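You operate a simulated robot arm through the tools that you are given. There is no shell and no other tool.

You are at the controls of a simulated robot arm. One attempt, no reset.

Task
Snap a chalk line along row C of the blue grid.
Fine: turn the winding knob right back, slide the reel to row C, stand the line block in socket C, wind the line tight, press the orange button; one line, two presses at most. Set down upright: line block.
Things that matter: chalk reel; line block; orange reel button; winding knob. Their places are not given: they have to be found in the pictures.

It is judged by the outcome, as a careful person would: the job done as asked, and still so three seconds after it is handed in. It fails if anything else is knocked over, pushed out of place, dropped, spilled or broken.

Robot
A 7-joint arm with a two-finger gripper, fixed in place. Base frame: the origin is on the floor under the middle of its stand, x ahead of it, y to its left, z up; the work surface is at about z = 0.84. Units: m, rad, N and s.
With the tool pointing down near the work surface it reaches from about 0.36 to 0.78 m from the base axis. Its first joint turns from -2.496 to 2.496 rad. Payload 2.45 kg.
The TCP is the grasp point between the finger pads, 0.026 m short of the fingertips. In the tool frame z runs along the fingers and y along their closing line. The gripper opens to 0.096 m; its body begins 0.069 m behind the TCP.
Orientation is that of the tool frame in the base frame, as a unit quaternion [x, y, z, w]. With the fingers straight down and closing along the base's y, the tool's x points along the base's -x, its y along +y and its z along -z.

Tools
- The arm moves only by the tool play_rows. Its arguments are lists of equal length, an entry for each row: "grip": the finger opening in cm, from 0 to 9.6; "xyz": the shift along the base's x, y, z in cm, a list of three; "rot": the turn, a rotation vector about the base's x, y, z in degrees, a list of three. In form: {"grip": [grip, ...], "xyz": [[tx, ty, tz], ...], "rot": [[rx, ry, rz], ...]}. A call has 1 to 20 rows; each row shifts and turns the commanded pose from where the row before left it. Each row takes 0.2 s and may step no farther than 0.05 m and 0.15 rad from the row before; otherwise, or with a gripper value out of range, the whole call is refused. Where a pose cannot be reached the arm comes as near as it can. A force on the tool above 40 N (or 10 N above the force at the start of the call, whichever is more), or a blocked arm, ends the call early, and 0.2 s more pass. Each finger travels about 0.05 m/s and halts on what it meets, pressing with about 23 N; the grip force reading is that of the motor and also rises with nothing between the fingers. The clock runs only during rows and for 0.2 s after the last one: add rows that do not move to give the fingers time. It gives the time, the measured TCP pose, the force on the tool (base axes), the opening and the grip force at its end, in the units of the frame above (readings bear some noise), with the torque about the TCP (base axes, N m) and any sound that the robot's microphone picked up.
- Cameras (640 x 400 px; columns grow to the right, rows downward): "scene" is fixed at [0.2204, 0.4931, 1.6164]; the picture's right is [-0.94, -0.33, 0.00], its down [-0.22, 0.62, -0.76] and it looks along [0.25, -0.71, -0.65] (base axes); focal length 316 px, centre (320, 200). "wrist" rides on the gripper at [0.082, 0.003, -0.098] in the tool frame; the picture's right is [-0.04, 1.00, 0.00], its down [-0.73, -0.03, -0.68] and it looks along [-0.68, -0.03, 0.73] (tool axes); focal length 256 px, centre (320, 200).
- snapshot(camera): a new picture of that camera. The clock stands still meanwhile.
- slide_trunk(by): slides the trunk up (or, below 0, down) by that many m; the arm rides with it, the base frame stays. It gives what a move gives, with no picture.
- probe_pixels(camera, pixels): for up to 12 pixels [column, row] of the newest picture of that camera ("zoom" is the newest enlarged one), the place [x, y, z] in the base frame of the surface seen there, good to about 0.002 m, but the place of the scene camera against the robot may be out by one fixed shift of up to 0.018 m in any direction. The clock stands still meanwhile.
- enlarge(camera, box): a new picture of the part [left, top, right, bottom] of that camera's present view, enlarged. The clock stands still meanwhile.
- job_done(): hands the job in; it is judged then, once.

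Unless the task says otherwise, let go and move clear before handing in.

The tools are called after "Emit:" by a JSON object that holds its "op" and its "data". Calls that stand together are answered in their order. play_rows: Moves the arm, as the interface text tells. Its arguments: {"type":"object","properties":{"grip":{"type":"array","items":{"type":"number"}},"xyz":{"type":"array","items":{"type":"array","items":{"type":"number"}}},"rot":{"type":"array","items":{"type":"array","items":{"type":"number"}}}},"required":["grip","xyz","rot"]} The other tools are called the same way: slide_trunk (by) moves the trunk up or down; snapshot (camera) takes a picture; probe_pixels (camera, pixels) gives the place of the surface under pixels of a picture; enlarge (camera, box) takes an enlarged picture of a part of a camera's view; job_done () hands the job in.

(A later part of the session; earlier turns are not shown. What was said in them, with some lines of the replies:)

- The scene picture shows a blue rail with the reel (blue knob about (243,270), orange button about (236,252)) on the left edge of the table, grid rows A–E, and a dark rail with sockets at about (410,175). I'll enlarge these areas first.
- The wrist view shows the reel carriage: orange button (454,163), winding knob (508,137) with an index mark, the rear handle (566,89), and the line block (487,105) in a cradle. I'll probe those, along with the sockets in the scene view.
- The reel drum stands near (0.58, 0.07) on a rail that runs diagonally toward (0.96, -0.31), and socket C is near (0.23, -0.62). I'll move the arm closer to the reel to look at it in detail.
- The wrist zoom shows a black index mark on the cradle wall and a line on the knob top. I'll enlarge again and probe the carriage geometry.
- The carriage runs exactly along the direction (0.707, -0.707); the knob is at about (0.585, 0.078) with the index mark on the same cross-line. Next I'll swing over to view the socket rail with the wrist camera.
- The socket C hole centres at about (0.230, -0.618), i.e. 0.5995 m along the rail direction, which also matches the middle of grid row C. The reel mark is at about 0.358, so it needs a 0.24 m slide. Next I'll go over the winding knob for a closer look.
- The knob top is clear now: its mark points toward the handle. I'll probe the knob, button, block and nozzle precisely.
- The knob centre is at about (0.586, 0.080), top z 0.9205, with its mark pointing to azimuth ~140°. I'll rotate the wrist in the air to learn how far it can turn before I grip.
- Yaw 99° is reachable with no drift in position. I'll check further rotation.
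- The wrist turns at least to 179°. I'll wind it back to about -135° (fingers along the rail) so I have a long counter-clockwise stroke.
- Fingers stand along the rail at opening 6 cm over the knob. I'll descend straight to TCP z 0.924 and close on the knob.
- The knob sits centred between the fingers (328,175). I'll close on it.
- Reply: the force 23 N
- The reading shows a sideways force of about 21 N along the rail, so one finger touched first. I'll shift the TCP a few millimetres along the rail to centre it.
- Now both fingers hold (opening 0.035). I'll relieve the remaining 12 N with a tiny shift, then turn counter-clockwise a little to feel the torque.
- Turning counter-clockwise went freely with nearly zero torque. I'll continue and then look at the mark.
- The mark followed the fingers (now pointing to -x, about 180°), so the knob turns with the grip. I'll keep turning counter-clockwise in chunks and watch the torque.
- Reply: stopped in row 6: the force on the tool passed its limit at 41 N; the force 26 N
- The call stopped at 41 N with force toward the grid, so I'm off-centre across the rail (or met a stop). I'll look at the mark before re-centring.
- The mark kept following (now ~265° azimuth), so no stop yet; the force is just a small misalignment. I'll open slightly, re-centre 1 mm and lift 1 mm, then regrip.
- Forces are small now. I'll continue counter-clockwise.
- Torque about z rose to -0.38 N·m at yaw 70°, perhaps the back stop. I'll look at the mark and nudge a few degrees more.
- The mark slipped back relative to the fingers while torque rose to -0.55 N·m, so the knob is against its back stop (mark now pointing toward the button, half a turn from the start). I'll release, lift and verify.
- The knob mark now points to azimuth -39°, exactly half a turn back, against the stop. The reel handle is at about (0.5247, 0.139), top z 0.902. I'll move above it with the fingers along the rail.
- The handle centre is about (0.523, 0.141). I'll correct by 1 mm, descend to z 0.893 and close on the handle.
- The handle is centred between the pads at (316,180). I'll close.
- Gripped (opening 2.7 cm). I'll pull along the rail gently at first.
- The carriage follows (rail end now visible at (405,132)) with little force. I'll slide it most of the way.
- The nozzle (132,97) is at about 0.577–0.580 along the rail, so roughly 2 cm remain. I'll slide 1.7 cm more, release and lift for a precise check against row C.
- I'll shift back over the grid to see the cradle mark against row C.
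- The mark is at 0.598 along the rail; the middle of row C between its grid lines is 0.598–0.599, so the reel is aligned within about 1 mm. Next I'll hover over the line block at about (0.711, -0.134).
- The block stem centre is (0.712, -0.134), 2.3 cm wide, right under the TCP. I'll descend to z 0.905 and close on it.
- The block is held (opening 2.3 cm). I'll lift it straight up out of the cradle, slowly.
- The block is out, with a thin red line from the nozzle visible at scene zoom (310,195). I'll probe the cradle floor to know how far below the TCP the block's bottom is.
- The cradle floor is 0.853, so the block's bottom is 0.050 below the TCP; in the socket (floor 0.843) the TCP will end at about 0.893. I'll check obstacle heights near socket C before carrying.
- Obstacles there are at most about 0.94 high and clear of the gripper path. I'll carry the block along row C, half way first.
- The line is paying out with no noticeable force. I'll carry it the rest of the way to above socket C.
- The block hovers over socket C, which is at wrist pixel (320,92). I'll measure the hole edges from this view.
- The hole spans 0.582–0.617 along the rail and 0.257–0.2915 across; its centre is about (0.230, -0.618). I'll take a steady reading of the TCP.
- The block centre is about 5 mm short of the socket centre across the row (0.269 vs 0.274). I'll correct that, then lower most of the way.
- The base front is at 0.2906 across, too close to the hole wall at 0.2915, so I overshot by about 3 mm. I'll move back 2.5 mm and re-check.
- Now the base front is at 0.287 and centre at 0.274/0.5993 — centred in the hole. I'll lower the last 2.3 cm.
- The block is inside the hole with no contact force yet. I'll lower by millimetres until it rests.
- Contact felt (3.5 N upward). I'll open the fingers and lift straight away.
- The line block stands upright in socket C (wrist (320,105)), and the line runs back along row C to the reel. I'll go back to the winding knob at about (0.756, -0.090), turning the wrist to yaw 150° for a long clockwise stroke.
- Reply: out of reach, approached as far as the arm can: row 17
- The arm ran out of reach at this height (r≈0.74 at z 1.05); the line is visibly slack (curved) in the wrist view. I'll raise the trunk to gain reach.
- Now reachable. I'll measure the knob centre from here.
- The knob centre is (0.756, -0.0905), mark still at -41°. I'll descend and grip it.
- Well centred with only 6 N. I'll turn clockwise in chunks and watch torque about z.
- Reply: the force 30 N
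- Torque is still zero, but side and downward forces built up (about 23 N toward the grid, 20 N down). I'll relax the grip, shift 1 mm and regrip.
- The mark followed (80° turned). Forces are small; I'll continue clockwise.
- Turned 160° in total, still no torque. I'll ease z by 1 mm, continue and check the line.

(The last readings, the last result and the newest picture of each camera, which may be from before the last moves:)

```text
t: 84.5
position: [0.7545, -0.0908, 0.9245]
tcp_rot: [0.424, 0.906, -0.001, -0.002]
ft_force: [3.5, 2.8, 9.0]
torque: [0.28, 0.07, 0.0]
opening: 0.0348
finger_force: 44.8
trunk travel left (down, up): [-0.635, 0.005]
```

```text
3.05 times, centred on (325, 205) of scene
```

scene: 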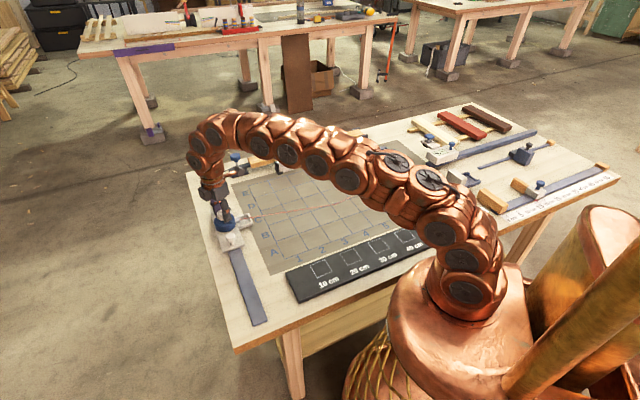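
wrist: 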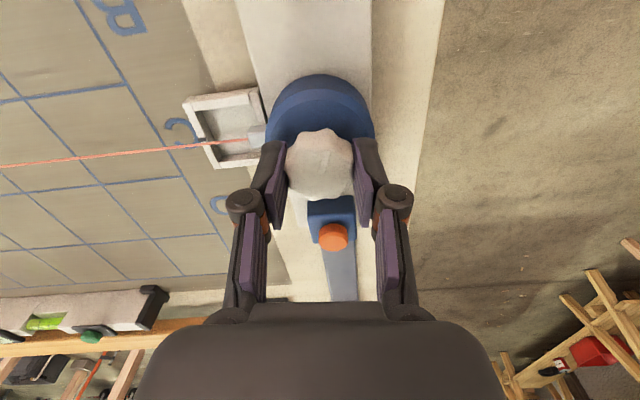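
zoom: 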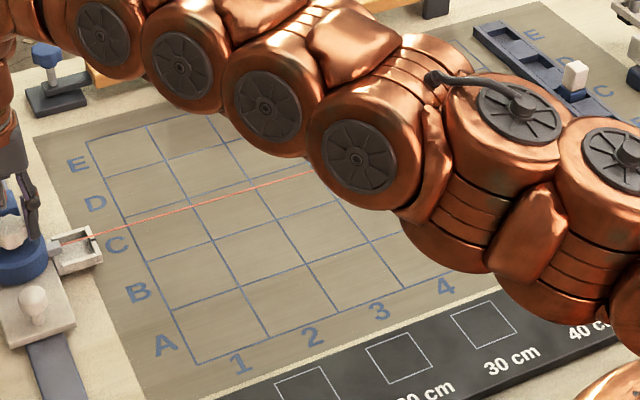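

The line has straightened a lot (zoom from (60,240) to (310,172)) and torque is still about zero. I'll continue clockwise in smaller chunks.

Emit:
{"op": "play_rows", "data": {"grip": [2.5, 2.5, 2.5, 2.5, 2.5], "xyz": [[0, 0, 0.05], [0, 0, 0], [0, 0, 0], [0, 0, 0], [0, 0, 0]], "rot": [[0, 0, -7], [0, 0, -7], [0, 0, -7], [0, 0, -7], [0, 0, 0]]}}

Emit:
{"op": "play_rows", "data": {"grip": [2.5, 2.5, 2.5, 2.5, 2.5], "xyz": [[0, 0, 0], [0, 0, 0], [0, 0, 0], [0, 0, 0], [0, 0, 0]], "rot": [[0, 0, -7], [0, 0, -7], [0, 0, -7], [0, 0, -7], [0, 0, 0]]}}

Emit:
{"op": "enlarge", "data": {"camera": "scene", "box": [220, 150, 430, 260]}}

Emit:
{"op": "enlarge", "data": {"camera": "wrist", "box": [220, 70, 420, 270]}}

```text
t: 85.7
position: [0.7556, -0.0912, 0.9247]
tcp_rot: [0.629, 0.777, 0.0, -0.001]
ft_force: [-2.5, -4.2, -10.5]
torque: [-0.29, -0.05, 0.02]
opening: 0.0351
finger_force: 45.1
trunk travel left (down, up): [-0.635, 0.005]
```

```text
t: 86.9
position: [0.7539, -0.0911, 0.9256]
tcp_rot: [0.8, 0.601, -0.001, -0.002]
ft_force: [-8.7, -15.1, -20.2]
torque: [-0.48, 0.27, 0.0]
opening: 0.0351
finger_force: 45.1
trunk travel left (down, up): [-0.635, 0.005]
```

```text
3.05 times, centred on (325, 205) of scene
```

zoom: 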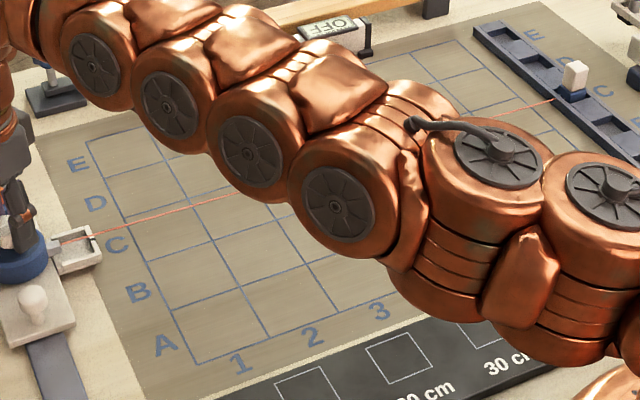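

```text
2.00 times, centred on (320, 170) of wrist
```

zoom: 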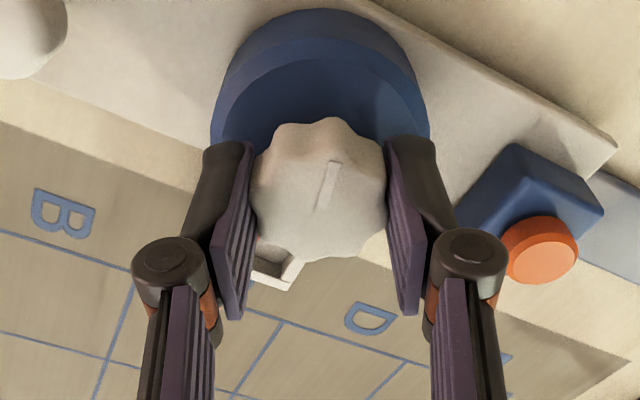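

Turned 256° with torque still zero; the line is nearly straight but still slightly bowed. I'll relax/regrip here and turn another ~48°.

Emit:
{"op": "play_rows", "data": {"grip": [4.2, 4.2, 4.2, 3.6, 3.0, 2.5, 2.5, 2.5], "xyz": [[0, 0, 0], [0.0, -0.05, -0.1], [0, 0, 0], [0, 0, 0], [0, 0, 0], [0, 0, 0], [0, 0, 0], [0, 0, 0]], "rot": [[0, 0, 0], [0, 0, 0], [0, 0, 0], [0, 0, 0], [0, 0, 0], [0, 0, 0], [0, 0, 0], [0, 0, 0]]}}

Emit:
{"op": "play_rows", "data": {"grip": [2.5, 2.5, 2.5, 2.5, 2.5], "xyz": [[0, 0, 0], [0, 0, 0], [0, 0, 0], [0, 0, 0], [0, 0, 0]], "rot": [[0, 0, -6], [0, 0, -6], [0, 0, -6], [0, 0, -6], [0, 0, 0]]}}

Emit:
{"op": "play_rows", "data": {"grip": [2.5, 2.5, 2.5, 2.5, 2.5], "xyz": [[0, 0, 0], [0, 0, 0], [0, 0, 0], [0, 0, 0], [0, 0, 0]], "rot": [[0, 0, -6], [0, 0, -6], [0, 0, -6], [0, 0, -6], [0, 0, 0]]}}

Emit:
{"op": "enlarge", "data": {"camera": "scene", "box": [220, 150, 430, 260]}}

```text
t: 88.7
position: [0.7544, -0.0888, 0.9263]
tcp_rot: [0.798, 0.602, 0.001, -0.001]
ft_force: [7.1, 2.9, 7.2]
torque: [0.15, -0.19, 0.03]
opening: 0.0352
finger_force: 45.4
trunk travel left (down, up): [-0.635, 0.005]
```

```text
t: 89.9
position: [0.7544, -0.09, 0.9249]
tcp_rot: [0.907, 0.421, 0.001, -0.002]
ft_force: [1.9, -1.4, -5.0]
torque: [-0.01, -0.04, 0.4]
opening: 0.0349
finger_force: 45.1
trunk travel left (down, up): [-0.635, 0.005]
```

```text
t: 91.1
position: [0.7548, -0.09, 0.926]
tcp_rot: [0.974, 0.225, 0.002, -0.001]
ft_force: [3.4, -2.7, -1.0]
torque: [-0.1, -0.36, 0.55]
opening: 0.0347
finger_force: 44.8
trunk travel left (down, up): [-0.635, 0.005]
```

```text
3.05 times, centred on (325, 205) of scene
```

zoom: 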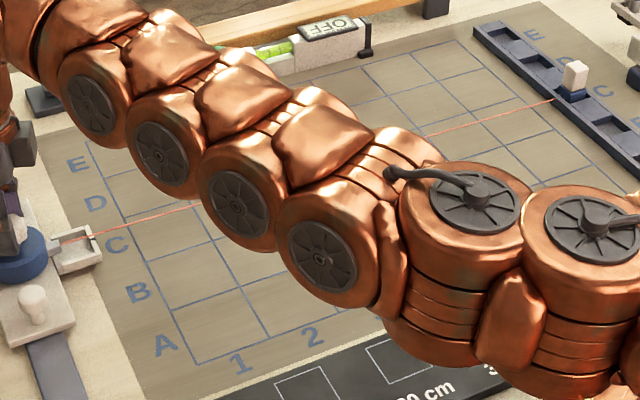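

Torque rose to +0.40 and then +0.55 N·m – the line has come tight (or the fingers slip). I'll look at the mark and the line.

Emit:
{"op": "enlarge", "data": {"camera": "wrist", "box": [220, 70, 420, 270]}}

Emit:
{"op": "snapshot", "data": {"camera": "scene"}}

Emit:
{"op": "enlarge", "data": {"camera": "scene", "box": [225, 200, 305, 250]}}

Emit:
{"op": "enlarge", "data": {"camera": "scene", "box": [350, 140, 430, 205]}}

```text
2.00 times, centred on (320, 170) of wrist
```

zoom: 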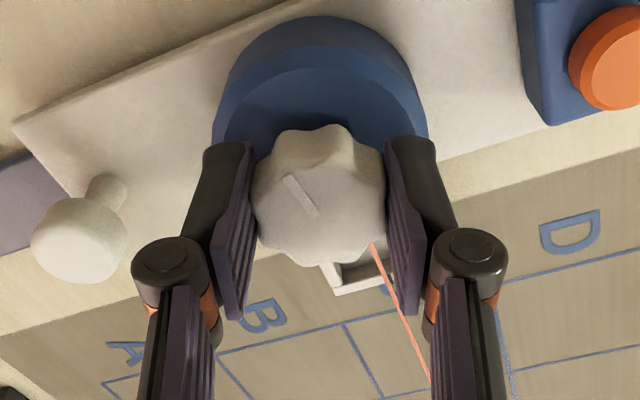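

```text
taken
```

scene: 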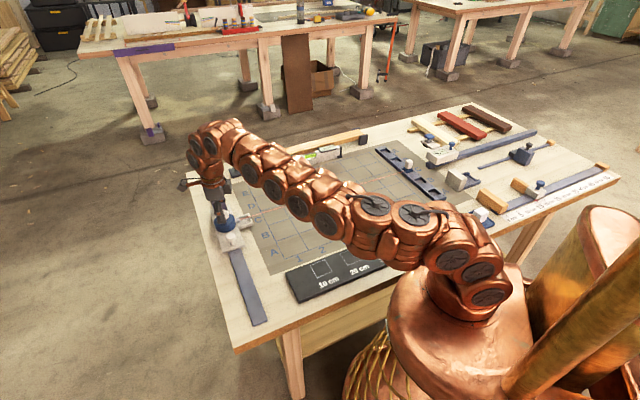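

```text
8.00 times, centred on (265, 225) of scene
```

zoom: 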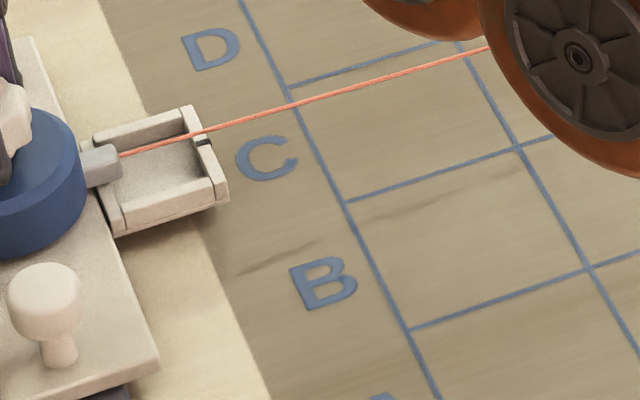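

```text
6.15 times, centred on (390, 172) of scene
```

zoom: 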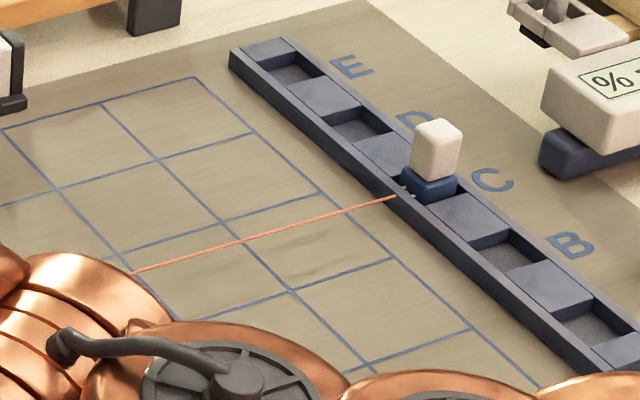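

The line is straight and hovers above the board with its shadow below it (scene zoom (120,155) to (490,50)), and the knob slipped in the fingers – it's wound tight. I'll release the knob and lift, then check that it stays tight.

Emit:
{"op": "play_rows", "data": {"grip": [3.5, 4.5, 5.5, 5.5, 5.5, 5.5, 5.5], "xyz": [[0, 0, 0], [0, 0, 0], [0, 0, 0], [0, 0, 1], [0, 0, 1.5], [0, 0, 1.5], [0, 0, 0]], "rot": [[0, 0, 0], [0, 0, 0], [0, 0, 0], [0, 0, 0], [0, 0, 0], [0, 0, 0], [0, 0, 0]]}}

Emit:
{"op": "snapshot", "data": {"camera": "wrist"}}

Emit:
{"op": "enlarge", "data": {"camera": "scene", "box": [225, 200, 305, 250]}}

Emit:
{"op": "enlarge", "data": {"camera": "scene", "box": [350, 140, 430, 205]}}

```text
t: 92.7
position: [0.7546, -0.0899, 0.966]
tcp_rot: [0.974, 0.225, 0.001, -0.001]
ft_force: [0.7, -0.2, 0.0]
torque: [0.01, -0.02, 0.01]
opening: 0.0547
finger_force: 0.1
trunk travel left (down, up): [-0.635, 0.005]
```

```text
taken
```

wrist: 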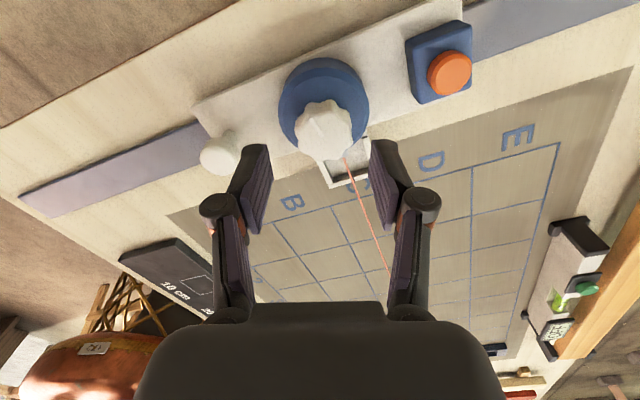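

```text
8.00 times, centred on (265, 225) of scene
```

zoom: 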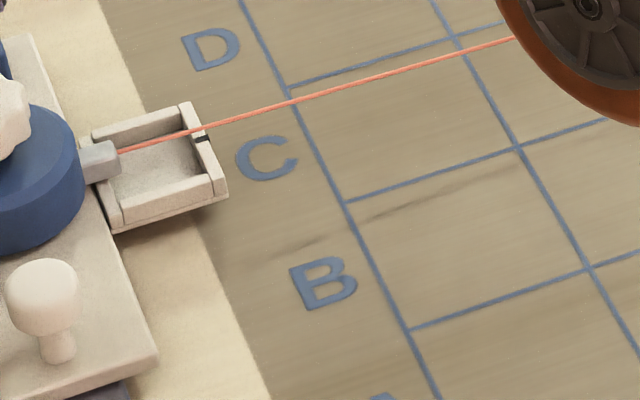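

```text
6.15 times, centred on (390, 172) of scene
```

zoom: 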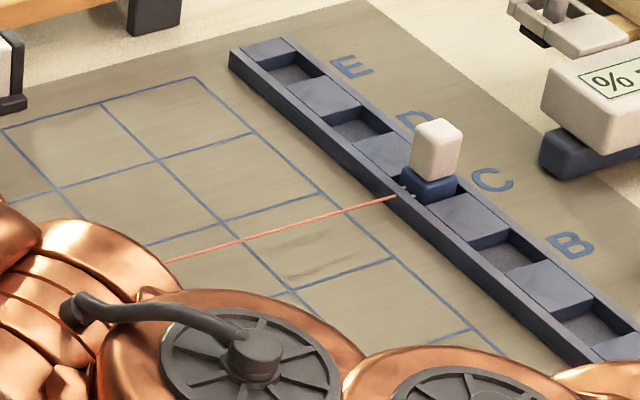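

The line stays taut after release. Before pressing I'll verify the reel mark is still on row C, so I'll lift, retract and turn the wrist to yaw 0.

Emit:
{"op": "play_rows", "data": {"grip": [5.5, 5.5, 5, 4, 3, 2, 1, 0, 0, 0, 0, 0, 0, 0, 0, 0, 0, 0, 0, 0], "xyz": [[0, 0, 2.5], [-1, 0, 2.5], [-2, -1, 1.5], [-2, -1, 1], [-2, -1, 1], [-2, -1, 0], [-2, -1, 0], [-2, -1, 0], [-2, -1, 0], [0, 0, 0], [0, 0, 0], [0, 0, 0], [0, 0, 0], [0, 0, 0], [0, 0, 0], [0, 0, 0], [0, 0, 0], [0, 0, 0], [0, 0, 0], [0, 0, 0]], "rot": [[0, 0, 0], [0, 0, 8.5], [0, 0, 8.5], [0, 0, 8.5], [0, 0, 8.5], [0, 0, 8.5], [0, 0, 8.5], [0, 0, 8.5], [0, 0, 8.5], [0, 0, 8.5], [0, 0, 8.5], [0, 0, 8.5], [0, 0, 8.5], [0, 0, 8.5], [0, 0, 8.5], [0, 0, 8.5], [0, 0, 8.5], [0, 0, 8.5], [0, 0, 8.5], [0, 0, 0]]}}

Emit:
{"op": "snapshot", "data": {"camera": "wrist"}}

Emit:
{"op": "snapshot", "data": {"camera": "scene"}}

```text
t: 96.9
position: [0.6046, -0.1616, 1.0508]
tcp_rot: [0.008, 1.0, -0.001, -0.001]
ft_force: [-0.4, 1.1, -0.1]
torque: [0.0, 0.01, 0.03]
opening: 0.0002
finger_force: 23.0
trunk travel left (down, up): [-0.635, 0.005]
```

```text
taken
```

wrist: 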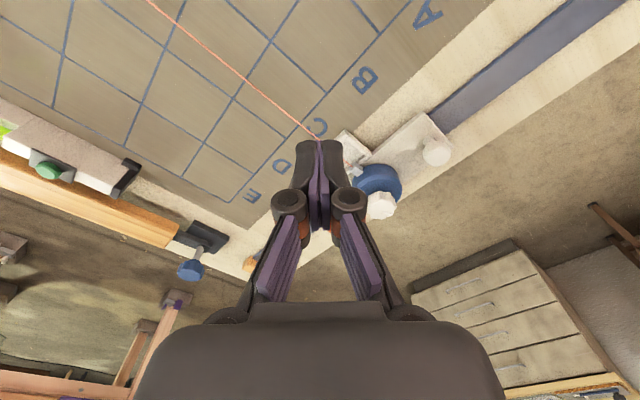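

```text
taken
```

scene: 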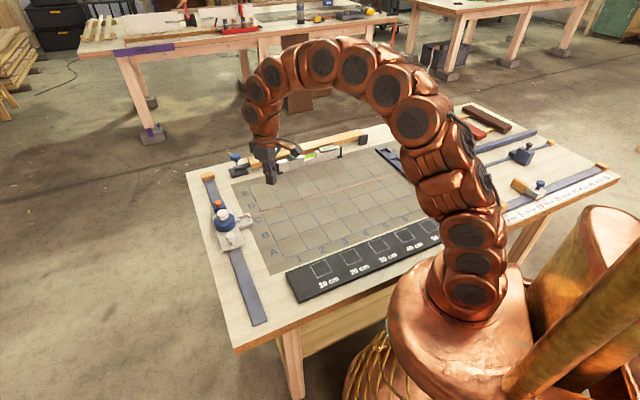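

The closed fingers hide the cradle; I'll shift sideways a little for a clear view.

Emit:
{"op": "play_rows", "data": {"grip": [0, 0, 0], "xyz": [[0, -4, 0], [0, -4, 0], [0, 0, 0]], "rot": [[0, 0, 0], [0, 0, 0], [0, 0, 0]]}}

Emit:
{"op": "snapshot", "data": {"camera": "wrist"}}

Emit:
{"op": "enlarge", "data": {"camera": "wrist", "box": [310, 60, 500, 230]}}

```text
t: 97.7
position: [0.6056, -0.2405, 1.0503]
tcp_rot: [0.008, 1.0, 0.0, -0.001]
ft_force: [0.2, 0.0, 0.1]
torque: [0.02, 0.03, 0.01]
opening: 0.0
finger_force: 23.1
trunk travel left (down, up): [-0.635, 0.005]
```

```text
taken
```

wrist: 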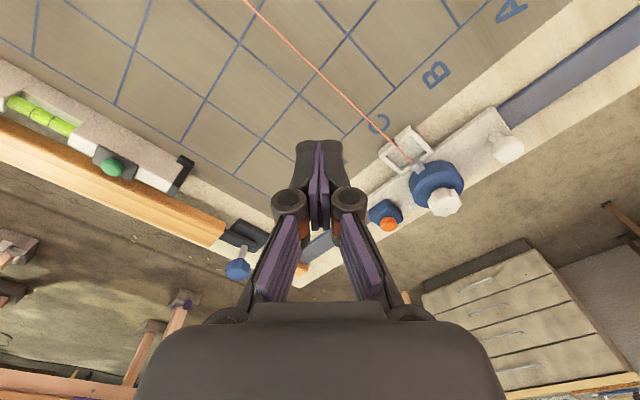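

```text
2.35 times, centred on (405, 145) of wrist
```

zoom: 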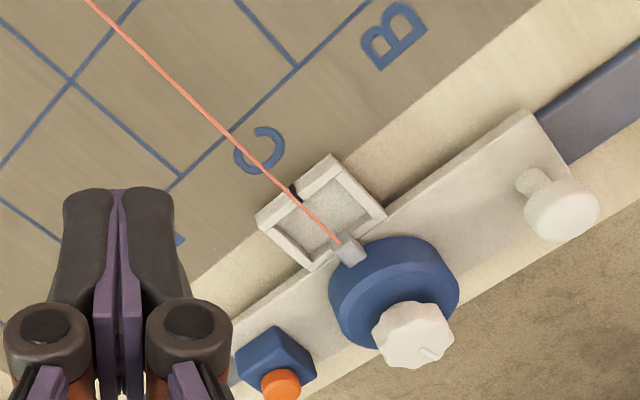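

Emit:
{"op": "enlarge", "data": {"camera": "wrist", "box": [340, 80, 440, 180]}}

```text
4.00 times, centred on (390, 130) of wrist
```

zoom: 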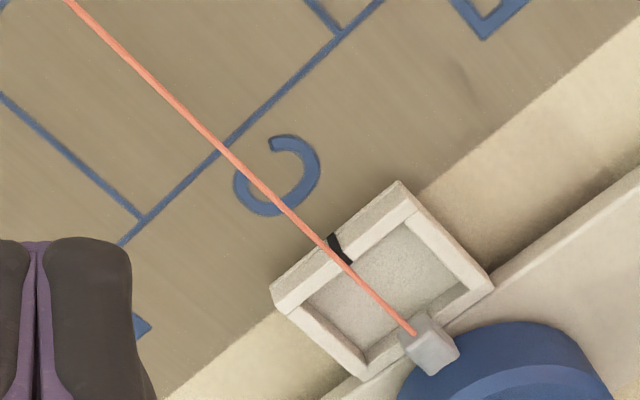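

Emit:
{"op": "probe_pixels", "data": {"camera": "zoom", "pixels": [[334, 237], [348, 262], [142, 218], [340, 32], [276, 285], [396, 186], [415, 330], [300, 222], [200, 130], [75, 5], [432, 350], [310, 248]]}}

Emit:
{"op": "probe_pixels", "data": {"camera": "wrist", "pixels": [[388, 225], [380, 223], [396, 225], [388, 218], [388, 230], [372, 215], [384, 200], [402, 210], [445, 200], [505, 150], [385, 125], [300, 40]]}}

```text
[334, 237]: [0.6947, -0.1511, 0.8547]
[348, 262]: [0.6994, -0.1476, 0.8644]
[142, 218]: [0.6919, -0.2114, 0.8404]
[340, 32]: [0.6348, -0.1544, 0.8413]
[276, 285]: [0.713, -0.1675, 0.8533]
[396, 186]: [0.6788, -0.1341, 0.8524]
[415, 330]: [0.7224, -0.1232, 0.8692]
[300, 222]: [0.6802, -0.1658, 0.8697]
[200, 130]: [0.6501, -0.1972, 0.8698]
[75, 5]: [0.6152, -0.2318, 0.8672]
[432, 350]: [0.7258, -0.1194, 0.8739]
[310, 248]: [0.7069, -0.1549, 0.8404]
```

```text
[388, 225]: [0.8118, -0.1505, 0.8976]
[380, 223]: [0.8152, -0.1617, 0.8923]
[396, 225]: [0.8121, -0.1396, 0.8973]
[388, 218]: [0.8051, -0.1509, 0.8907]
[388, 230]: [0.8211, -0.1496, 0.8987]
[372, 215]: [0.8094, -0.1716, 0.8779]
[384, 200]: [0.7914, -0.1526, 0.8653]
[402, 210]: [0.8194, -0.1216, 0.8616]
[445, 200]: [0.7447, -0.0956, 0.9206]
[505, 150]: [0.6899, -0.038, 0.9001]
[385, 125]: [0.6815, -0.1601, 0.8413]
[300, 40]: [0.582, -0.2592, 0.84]
```

The mark is at 0.598–0.599 and the middle of row C is 0.5984, so alignment is good. The line near the reel is at z≈0.869. I'll check the line's height along its length for sag.

Emit:
{"op": "enlarge", "data": {"camera": "scene", "box": [280, 160, 420, 230]}}

```text
4.57 times, centred on (350, 195) of scene
```

zoom: 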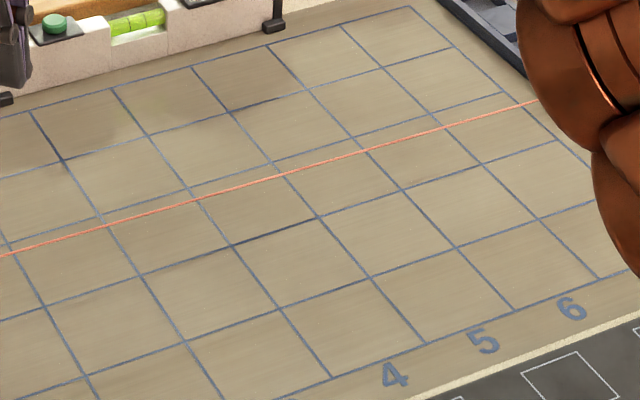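

Emit:
{"op": "probe_pixels", "data": {"camera": "zoom", "pixels": [[20, 249], [120, 220], [196, 199], [278, 175], [360, 151], [440, 128], [510, 108]]}}

```text
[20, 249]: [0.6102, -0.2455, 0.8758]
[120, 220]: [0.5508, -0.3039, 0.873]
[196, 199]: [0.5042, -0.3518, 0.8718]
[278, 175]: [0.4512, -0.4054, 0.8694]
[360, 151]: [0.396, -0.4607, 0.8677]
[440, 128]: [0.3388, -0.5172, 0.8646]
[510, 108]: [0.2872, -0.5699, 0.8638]
```

The line is straight with no sag, so it's properly tight. The button is at (0.813, -0.150), top z 0.898, beyond straight-down reach, so I'll tilt the closed fingers outward by 25° and hover above it.

Emit:
{"op": "play_rows", "data": {"grip": [0, 0, 0, 0, 0, 0, 0, 0, 0, 0], "xyz": [[1.8, 3, 0], [1.8, 3, 0], [1.8, 3, 0], [3, 0, 0], [3, 0, 0], [2.8, 0, -2], [2.8, 0, -2], [2.5, 0, -2], [0, 0, 0], [0, 0, 0]], "rot": [[0, -5, 0], [0, -5, 0], [0, -5, 0], [0, -5, 0], [0, -5, 0], [0, 0, 0], [0, 0, 0], [0, 0, 0], [0, 0, 0], [0, 0, 0]]}}

Emit:
{"op": "snapshot", "data": {"camera": "wrist"}}

Emit:
{"op": "snapshot", "data": {"camera": "scene"}}

```text
t: 99.9
position: [0.8029, -0.1535, 0.9904]
tcp_rot: [0.007, 0.976, 0.002, 0.216]
ft_force: [0.0, -0.1, 0.6]
torque: [-0.02, 0.0, 0.0]
opening: 0.0
finger_force: 23.5
trunk travel left (down, up): [-0.635, 0.005]
```

```text
taken
```

wrist: 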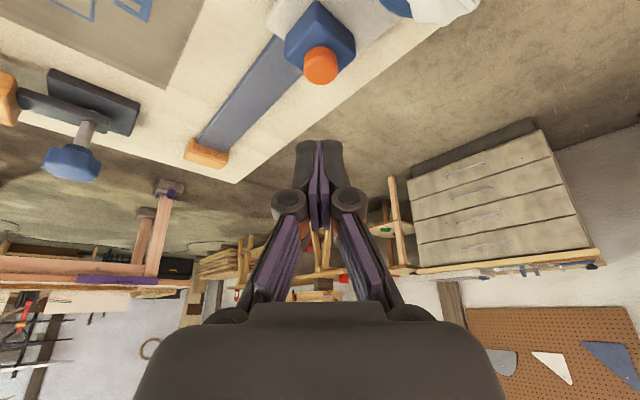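

```text
taken
```

scene: 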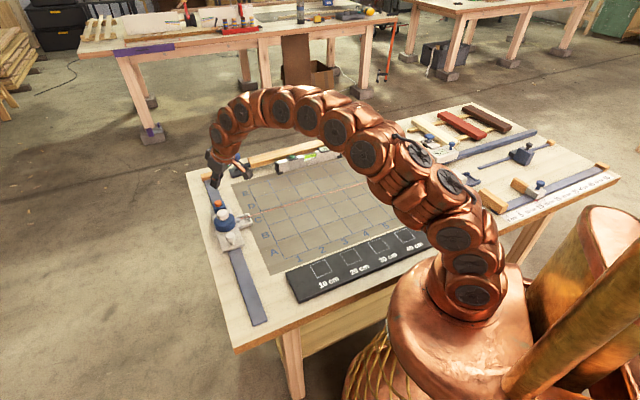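

The tilted pose is reachable. I'll measure the button again from here.

Emit:
{"op": "probe_pixels", "data": {"camera": "wrist", "pixels": [[320, 72], [306, 68], [335, 68], [320, 83], [320, 58], [320, 50], [340, 60], [320, 30]]}}

Emit:
{"op": "enlarge", "data": {"camera": "wrist", "box": [270, 0, 370, 100]}}

```text
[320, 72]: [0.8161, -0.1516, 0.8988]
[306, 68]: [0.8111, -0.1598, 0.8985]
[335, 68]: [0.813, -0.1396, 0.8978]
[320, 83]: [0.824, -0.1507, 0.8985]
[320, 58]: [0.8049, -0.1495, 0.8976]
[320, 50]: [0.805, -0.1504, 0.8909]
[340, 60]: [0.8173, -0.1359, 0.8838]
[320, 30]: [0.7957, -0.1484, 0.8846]
```

```text
4.00 times, centred on (320, 50) of wrist
```

zoom: 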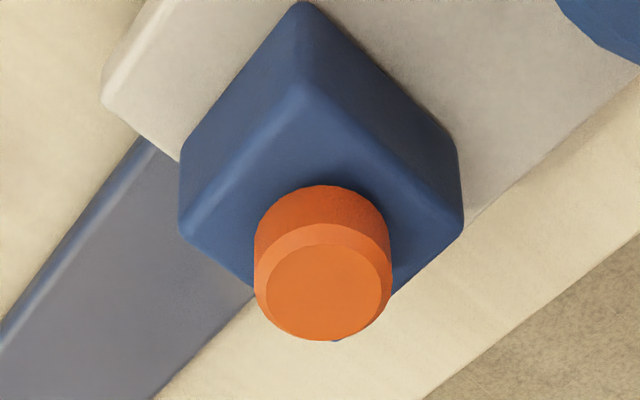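

Button top centre is (0.8145, -0.150, 0.8985). The tip is about 6 cm above it; I'll lower to about 1 cm above with a small centring shift.

Emit:
{"op": "play_rows", "data": {"grip": [0, 0, 0, 0], "xyz": [[0.6, 0.15, -2], [0, 0, -2], [0, 0, -1], [0, 0, 0]], "rot": [[0, 0, 0], [0, 0, 0], [0, 0, 0], [0, 0, 0]]}}

Emit:
{"op": "snapshot", "data": {"camera": "wrist"}}

Emit:
{"op": "enlarge", "data": {"camera": "wrist", "box": [260, 60, 380, 180]}}

Emit:
{"op": "enlarge", "data": {"camera": "scene", "box": [190, 150, 270, 260]}}

```text
t: 100.9
position: [0.806, -0.1511, 0.9408]
tcp_rot: [0.009, 0.977, 0.001, 0.214]
ft_force: [0.2, 0.6, -0.8]
torque: [-0.01, -0.01, -0.02]
opening: 0.0
finger_force: 22.8
trunk travel left (down, up): [-0.635, 0.005]
```

```text
taken
```

wrist: 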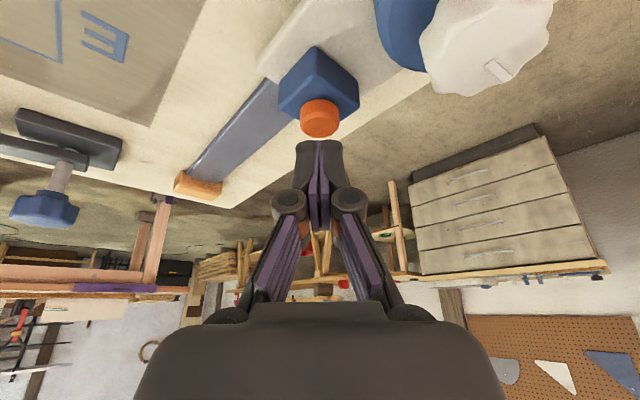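

```text
3.33 times, centred on (320, 120) of wrist
```

zoom: 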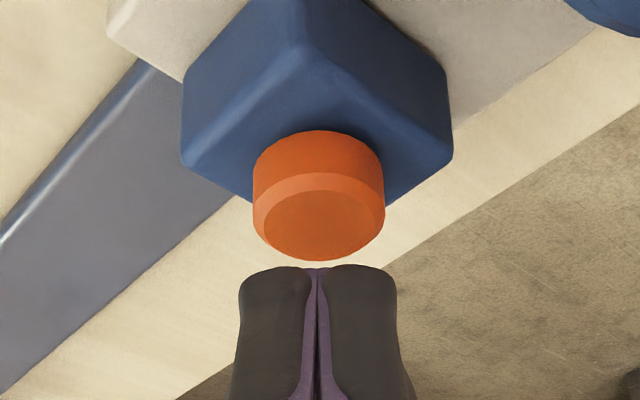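

```text
3.64 times, centred on (230, 205) of scene
```

zoom: 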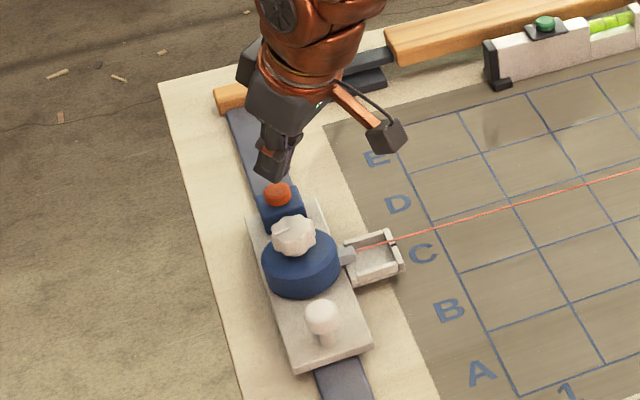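

Emit:
{"op": "probe_pixels", "data": {"camera": "zoom", "pixels": [[275, 275], [360, 275], [275, 300], [360, 300], [318, 250], [318, 200], [275, 350], [245, 290], [392, 290]]}}

```text
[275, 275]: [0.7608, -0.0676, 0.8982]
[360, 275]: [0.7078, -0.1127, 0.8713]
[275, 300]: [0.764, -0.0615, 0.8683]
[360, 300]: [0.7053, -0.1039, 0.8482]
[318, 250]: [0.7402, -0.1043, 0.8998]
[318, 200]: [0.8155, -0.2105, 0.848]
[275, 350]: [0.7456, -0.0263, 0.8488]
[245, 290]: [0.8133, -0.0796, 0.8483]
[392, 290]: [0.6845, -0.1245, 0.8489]
```

Emit:
{"op": "probe_pixels", "data": {"camera": "wrist", "pixels": [[306, 142], [332, 142], [306, 150], [332, 150], [320, 135], [320, 125], [306, 165], [306, 175], [320, 148]]}}

```text
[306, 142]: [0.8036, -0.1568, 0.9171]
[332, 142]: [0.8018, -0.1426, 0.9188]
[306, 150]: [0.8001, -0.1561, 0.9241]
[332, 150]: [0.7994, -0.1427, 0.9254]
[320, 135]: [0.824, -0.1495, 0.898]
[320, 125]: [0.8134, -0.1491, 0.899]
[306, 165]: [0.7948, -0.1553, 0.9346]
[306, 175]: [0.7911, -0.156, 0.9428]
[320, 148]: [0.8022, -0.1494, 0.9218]
```

The lower fingertip edge is at x≈0.805 while the button centre is at 0.8145, so I'll shift 0.9 cm outward and check.

Emit:
{"op": "play_rows", "data": {"grip": [0, 0, 0], "xyz": [[0.5, 0, 0], [0.4, 0, 0], [0, 0, 0]], "rot": [[0, 0, 0], [0, 0, 0], [0, 0, 0]]}}

Emit:
{"op": "snapshot", "data": {"camera": "wrist"}}

Emit:
{"op": "probe_pixels", "data": {"camera": "wrist", "pixels": [[306, 142], [332, 142], [306, 150], [332, 150], [320, 130], [320, 125], [320, 118], [320, 112]]}}

```text
t: 101.7
position: [0.8143, -0.1506, 0.9405]
tcp_rot: [0.008, 0.976, 0.002, 0.216]
ft_force: [-0.4, 0.8, -0.4]
torque: [-0.01, -0.02, 0.02]
opening: 0.0
finger_force: 23.5
trunk travel left (down, up): [-0.635, 0.005]
```

```text
taken
```

wrist: 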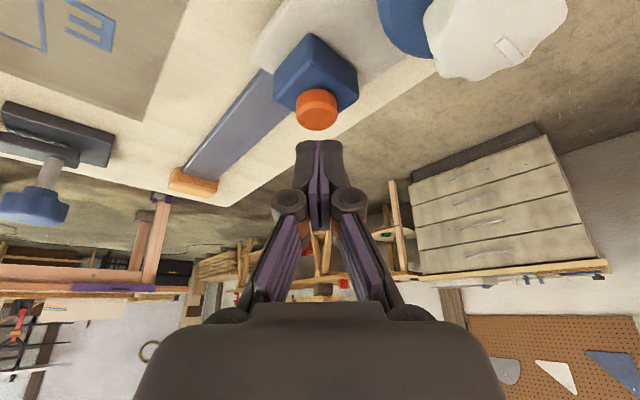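

```text
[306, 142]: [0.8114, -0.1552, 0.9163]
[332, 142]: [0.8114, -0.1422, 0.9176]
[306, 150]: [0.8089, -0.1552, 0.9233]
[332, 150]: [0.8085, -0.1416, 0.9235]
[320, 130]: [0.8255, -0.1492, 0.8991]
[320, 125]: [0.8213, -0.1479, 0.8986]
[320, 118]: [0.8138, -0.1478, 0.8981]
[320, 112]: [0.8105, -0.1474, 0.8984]
```

The tip edge is now over the button centre (x≈0.813). I'll press straight down in one continuous push, watching force and sound.

Emit:
{"op": "play_rows", "data": {"grip": [0, 0, 0, 0, 0, 0, 0, 0], "xyz": [[0, 0, -0.6], [0, 0, -0.5], [0, 0, -0.3], [0, 0, -0.15], [0, 0, -0.15], [0, 0, -0.15], [0, 0, -0.15], [0, 0, 0]], "rot": [[0, 0, 0], [0, 0, 0], [0, 0, 0], [0, 0, 0], [0, 0, 0], [0, 0, 0], [0, 0, 0], [0, 0, 0]]}}

Emit:
{"op": "snapshot", "data": {"camera": "wrist"}}

Emit:
{"op": "snapshot", "data": {"camera": "scene"}}

```text
t: 103.5
position: [0.8151, -0.1495, 0.9212]
tcp_rot: [0.009, 0.976, 0.001, 0.215]
ft_force: [1.5, -0.9, 1.0]
torque: [-0.05, -0.05, -0.01]
opening: 0.006
finger_force: 28.8
trunk travel left (down, up): [-0.635, 0.005]
```

```text
taken
```

wrist: 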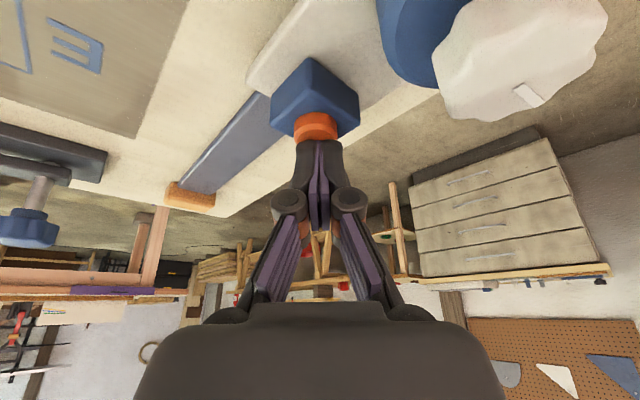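

```text
taken
```

scene: 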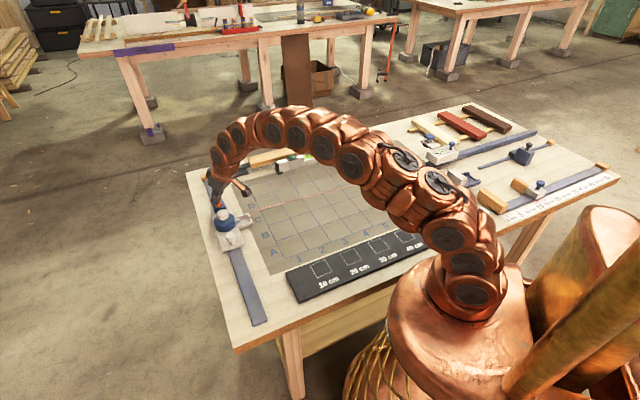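

Only 1 N on the tool, but the fingers have spread to 6 mm. I'll look closely before pushing further.

Emit:
{"op": "enlarge", "data": {"camera": "wrist", "box": [260, 80, 380, 200]}}

Emit:
{"op": "enlarge", "data": {"camera": "scene", "box": [190, 160, 260, 250]}}

```text
3.33 times, centred on (320, 140) of wrist
```

zoom: 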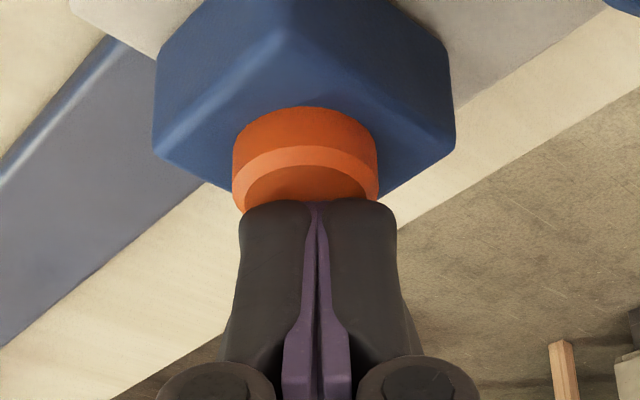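

```text
4.44 times, centred on (225, 205) of scene
```

zoom: 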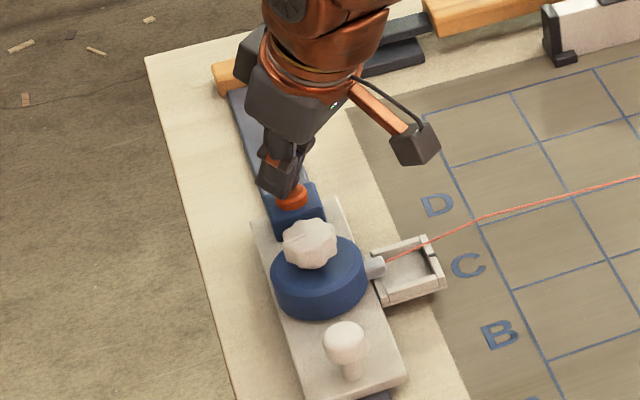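

The line now shows a kink at scene zoom (480,217), as if it's being plucked. I'll view the whole line.

Emit:
{"op": "enlarge", "data": {"camera": "scene", "box": [230, 150, 430, 250]}}

```text
3.20 times, centred on (330, 200) of scene
```

zoom: 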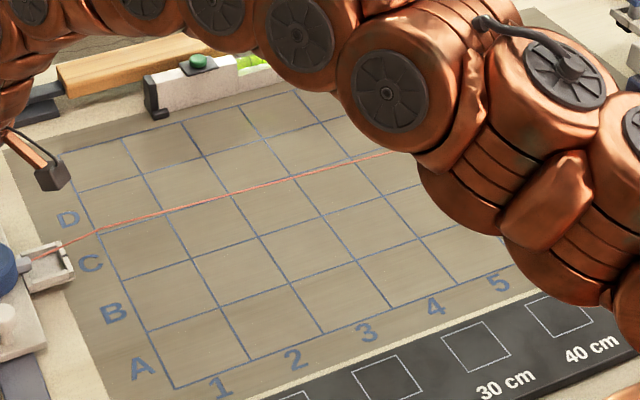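

Emit:
{"op": "probe_pixels", "data": {"camera": "zoom", "pixels": [[50, 251], [70, 242], [98, 230], [120, 223], [160, 212], [200, 202], [250, 189], [300, 175], [340, 165], [380, 155]]}}

Emit:
{"op": "enlarge", "data": {"camera": "scene", "box": [235, 195, 315, 245]}}

```text
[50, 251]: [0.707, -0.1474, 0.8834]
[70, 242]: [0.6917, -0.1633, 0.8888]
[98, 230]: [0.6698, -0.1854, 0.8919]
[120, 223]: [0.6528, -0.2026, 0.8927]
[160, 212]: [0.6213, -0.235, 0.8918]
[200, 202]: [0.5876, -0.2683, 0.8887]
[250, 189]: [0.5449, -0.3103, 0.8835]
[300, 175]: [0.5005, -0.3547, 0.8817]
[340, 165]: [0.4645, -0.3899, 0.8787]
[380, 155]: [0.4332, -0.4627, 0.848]
```

```text
8.00 times, centred on (275, 220) of scene
```

zoom: 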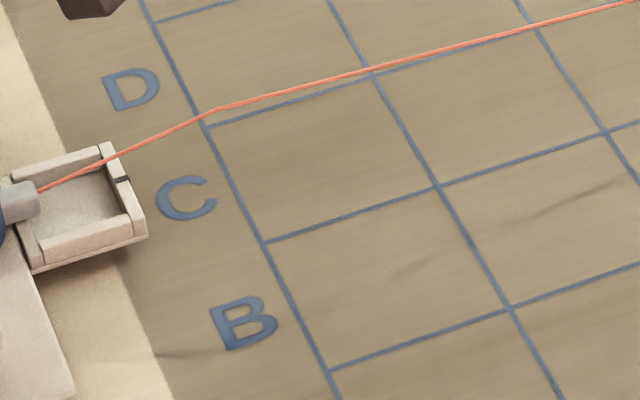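

The line has been lifted to about 0.884 near the reel, so the button (pressed ~3 mm) is plucking it. I'll keep pushing further in the same press.

Emit:
{"op": "play_rows", "data": {"grip": [0, 0, 0, 0, 0], "xyz": [[0, 0, -0.15], [0, 0, -0.15], [0, 0, -0.15], [0, 0, -0.15], [0, 0, 0]], "rot": [[0, 0, 0], [0, 0, 0], [0, 0, 0], [0, 0, 0], [0, 0, 0]]}}

Emit:
{"op": "enlarge", "data": {"camera": "scene", "box": [230, 150, 430, 250]}}

Emit:
{"op": "enlarge", "data": {"camera": "wrist", "box": [260, 80, 380, 200]}}

```text
t: 104.7
position: [0.8161, -0.1495, 0.9165]
tcp_rot: [0.009, 0.976, 0.002, 0.216]
ft_force: [-0.2, -1.2, 10.4]
torque: [-0.04, 0.01, 0.03]
opening: 0.0061
finger_force: 28.4
trunk travel left (down, up): [-0.635, 0.005]
heard: click
```

```text
3.20 times, centred on (330, 200) of scene
```

zoom: 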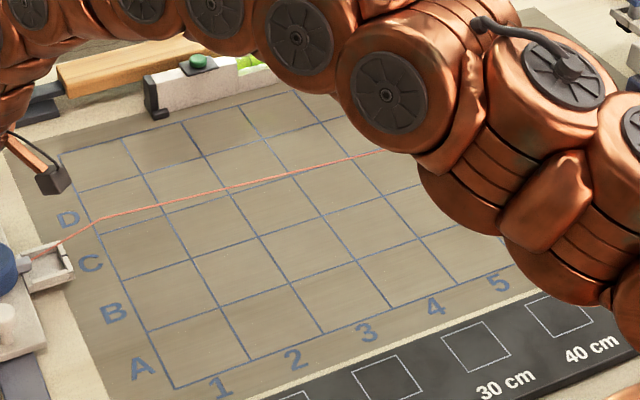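

```text
3.33 times, centred on (320, 140) of wrist
```

zoom: 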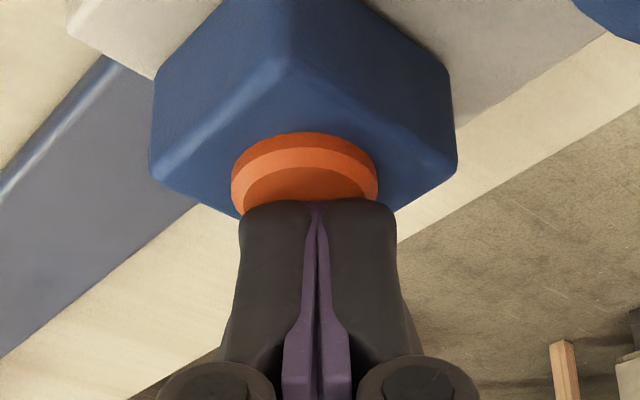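

A click was heard with the button down (10 N). I'll release the button by lifting straight up and then look for the chalk line.

Emit:
{"op": "play_rows", "data": {"grip": [0, 0, 0, 0, 0, 0], "xyz": [[0, 0, 1], [0, 0, 2], [0, 0, 2], [0, 0, 2], [0, 0, 0], [0, 0, 0]], "rot": [[0, 0, 0], [0, 0, 0], [0, 0, 0], [0, 0, 0], [0, 0, 0], [0, 0, 0]]}}

Emit:
{"op": "enlarge", "data": {"camera": "scene", "box": [230, 150, 430, 250]}}

Emit:
{"op": "snapshot", "data": {"camera": "wrist"}}

```text
t: 106.1
position: [0.8141, -0.1472, 0.9823]
tcp_rot: [0.008, 0.976, 0.002, 0.216]
ft_force: [0.3, 0.3, 0.2]
torque: [-0.02, -0.02, -0.03]
opening: 0.0
finger_force: 28.6
trunk travel left (down, up): [-0.635, 0.005]
```

```text
3.20 times, centred on (330, 200) of scene
```

zoom: 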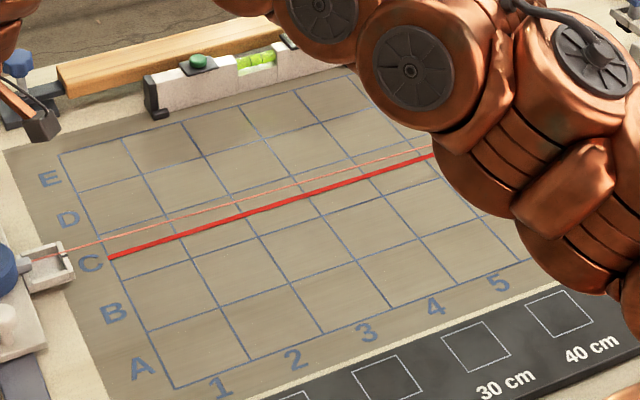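

```text
taken
```

wrist: 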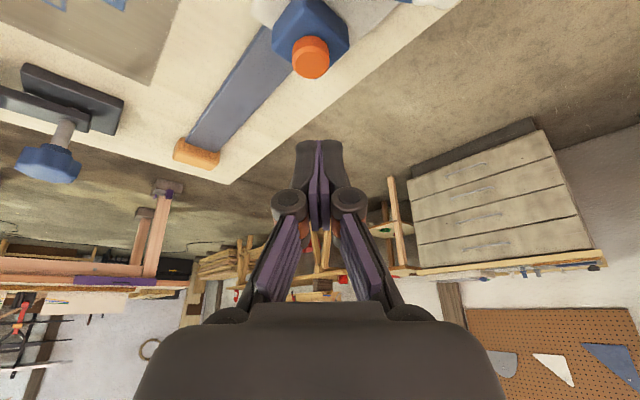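

A solid red chalk line now lies along the middle of row C (scene zoom (110,257) to (430,157)). I'll retract the arm clear and check the block, the whole line and everything else.

Emit:
{"op": "play_rows", "data": {"grip": [0, 0, 0, 0, 0, 0, 0, 0, 0, 0, 0], "xyz": [[0, 0, 3], [-2, 0, 2.5], [-4, 0, 2], [-4.5, 0, 2], [-4.5, 0, 2], [-4.5, 0, 1], [-4.5, 0, 1], [-4.5, 0, 1], [-4.5, 0, 1], [-2.5, 0, 1], [0, 0, 0]], "rot": [[0, 0, 0], [0, 0, 0], [0, 5, 0], [0, 5, 0], [0, 5, 0], [0, 5, 0], [0, 5, 0], [0, 0, 0], [0, 0, 0], [0, 0, 0], [0, 0, 0]]}}

Emit:
{"op": "snapshot", "data": {"camera": "scene"}}

Emit:
{"op": "snapshot", "data": {"camera": "wrist"}}

Emit:
{"op": "enlarge", "data": {"camera": "scene", "box": [200, 130, 460, 290]}}

```text
t: 108.5
position: [0.4593, -0.1466, 1.1496]
tcp_rot: [0.008, 1.0, -0.001, -0.002]
ft_force: [-0.3, 0.3, -0.1]
torque: [0.0, -0.03, 0.0]
opening: 0.0
finger_force: 28.4
trunk travel left (down, up): [-0.635, 0.005]
```

```text
taken
```

scene: 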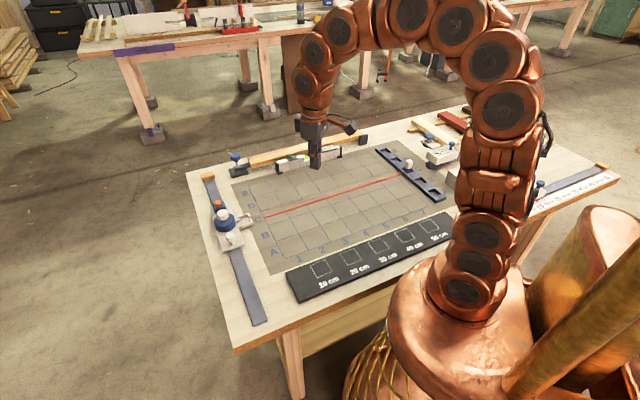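

```text
taken
```

wrist: 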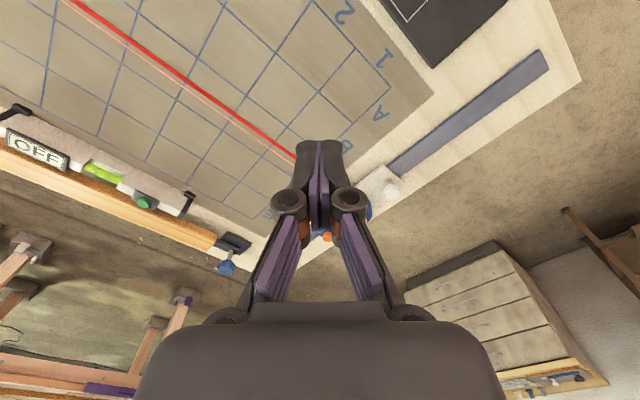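

```text
2.46 times, centred on (330, 210) of scene
```

zoom: 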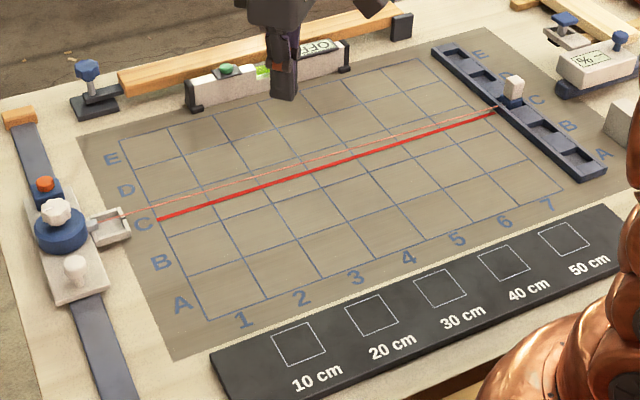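

The red chalk line spans the whole of row C and the block stands in socket C. I'll take one close look at the block before handing in.

Emit:
{"op": "enlarge", "data": {"camera": "scene", "box": [370, 140, 450, 205]}}

Emit:
{"op": "enlarge", "data": {"camera": "scene", "box": [195, 165, 305, 265]}}

```text
6.15 times, centred on (410, 172) of scene
```

zoom: 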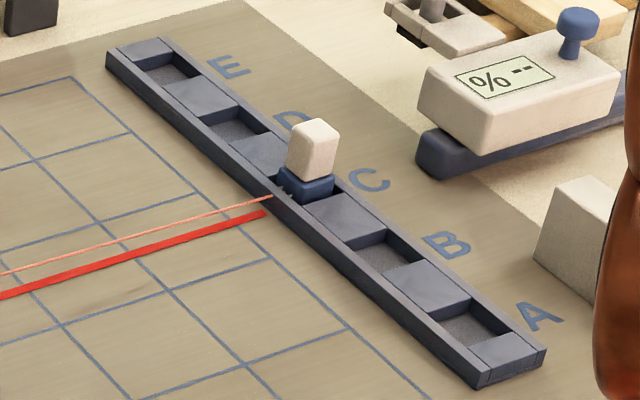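

```text
4.00 times, centred on (250, 215) of scene
```

zoom: 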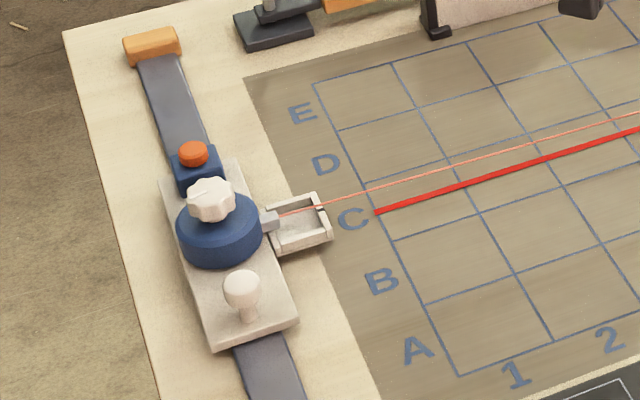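

The block is upright in socket C (zoom (313,155)), the line is taut, and one clean red line runs along the middle of row C after a single press. The arm is clear and nothing else has moved, so I'm handing in.

Emit:
{"op": "job_done", "data": {}}

```text
The job is handed in.
```

I snapped one chalk line along row C with a single press of the button. In the last pictures it runs the full width of the grid along the middle of the row.

- **Winding knob:** I turned it counter-clockwise about half a turn until it hit its stop. I took counter-clockwise as "back", and clockwise did tighten the line.
- **Reel:** its index mark sits within about 1 mm of the middle of row C.
- **Line block:** it stands upright in socket C.
- **Line:** it was wound tight, measured straight with no sag before the press, and still looks taut.
- **Button:** it clicked once. It was out of reach with the fingers pointing straight down, so I pressed it with them tilted.

I raised the robot's trunk by 6 cm to reach the knob and left it there. The arm is clear of the table, and nothing else looked disturbed in the final pictures.
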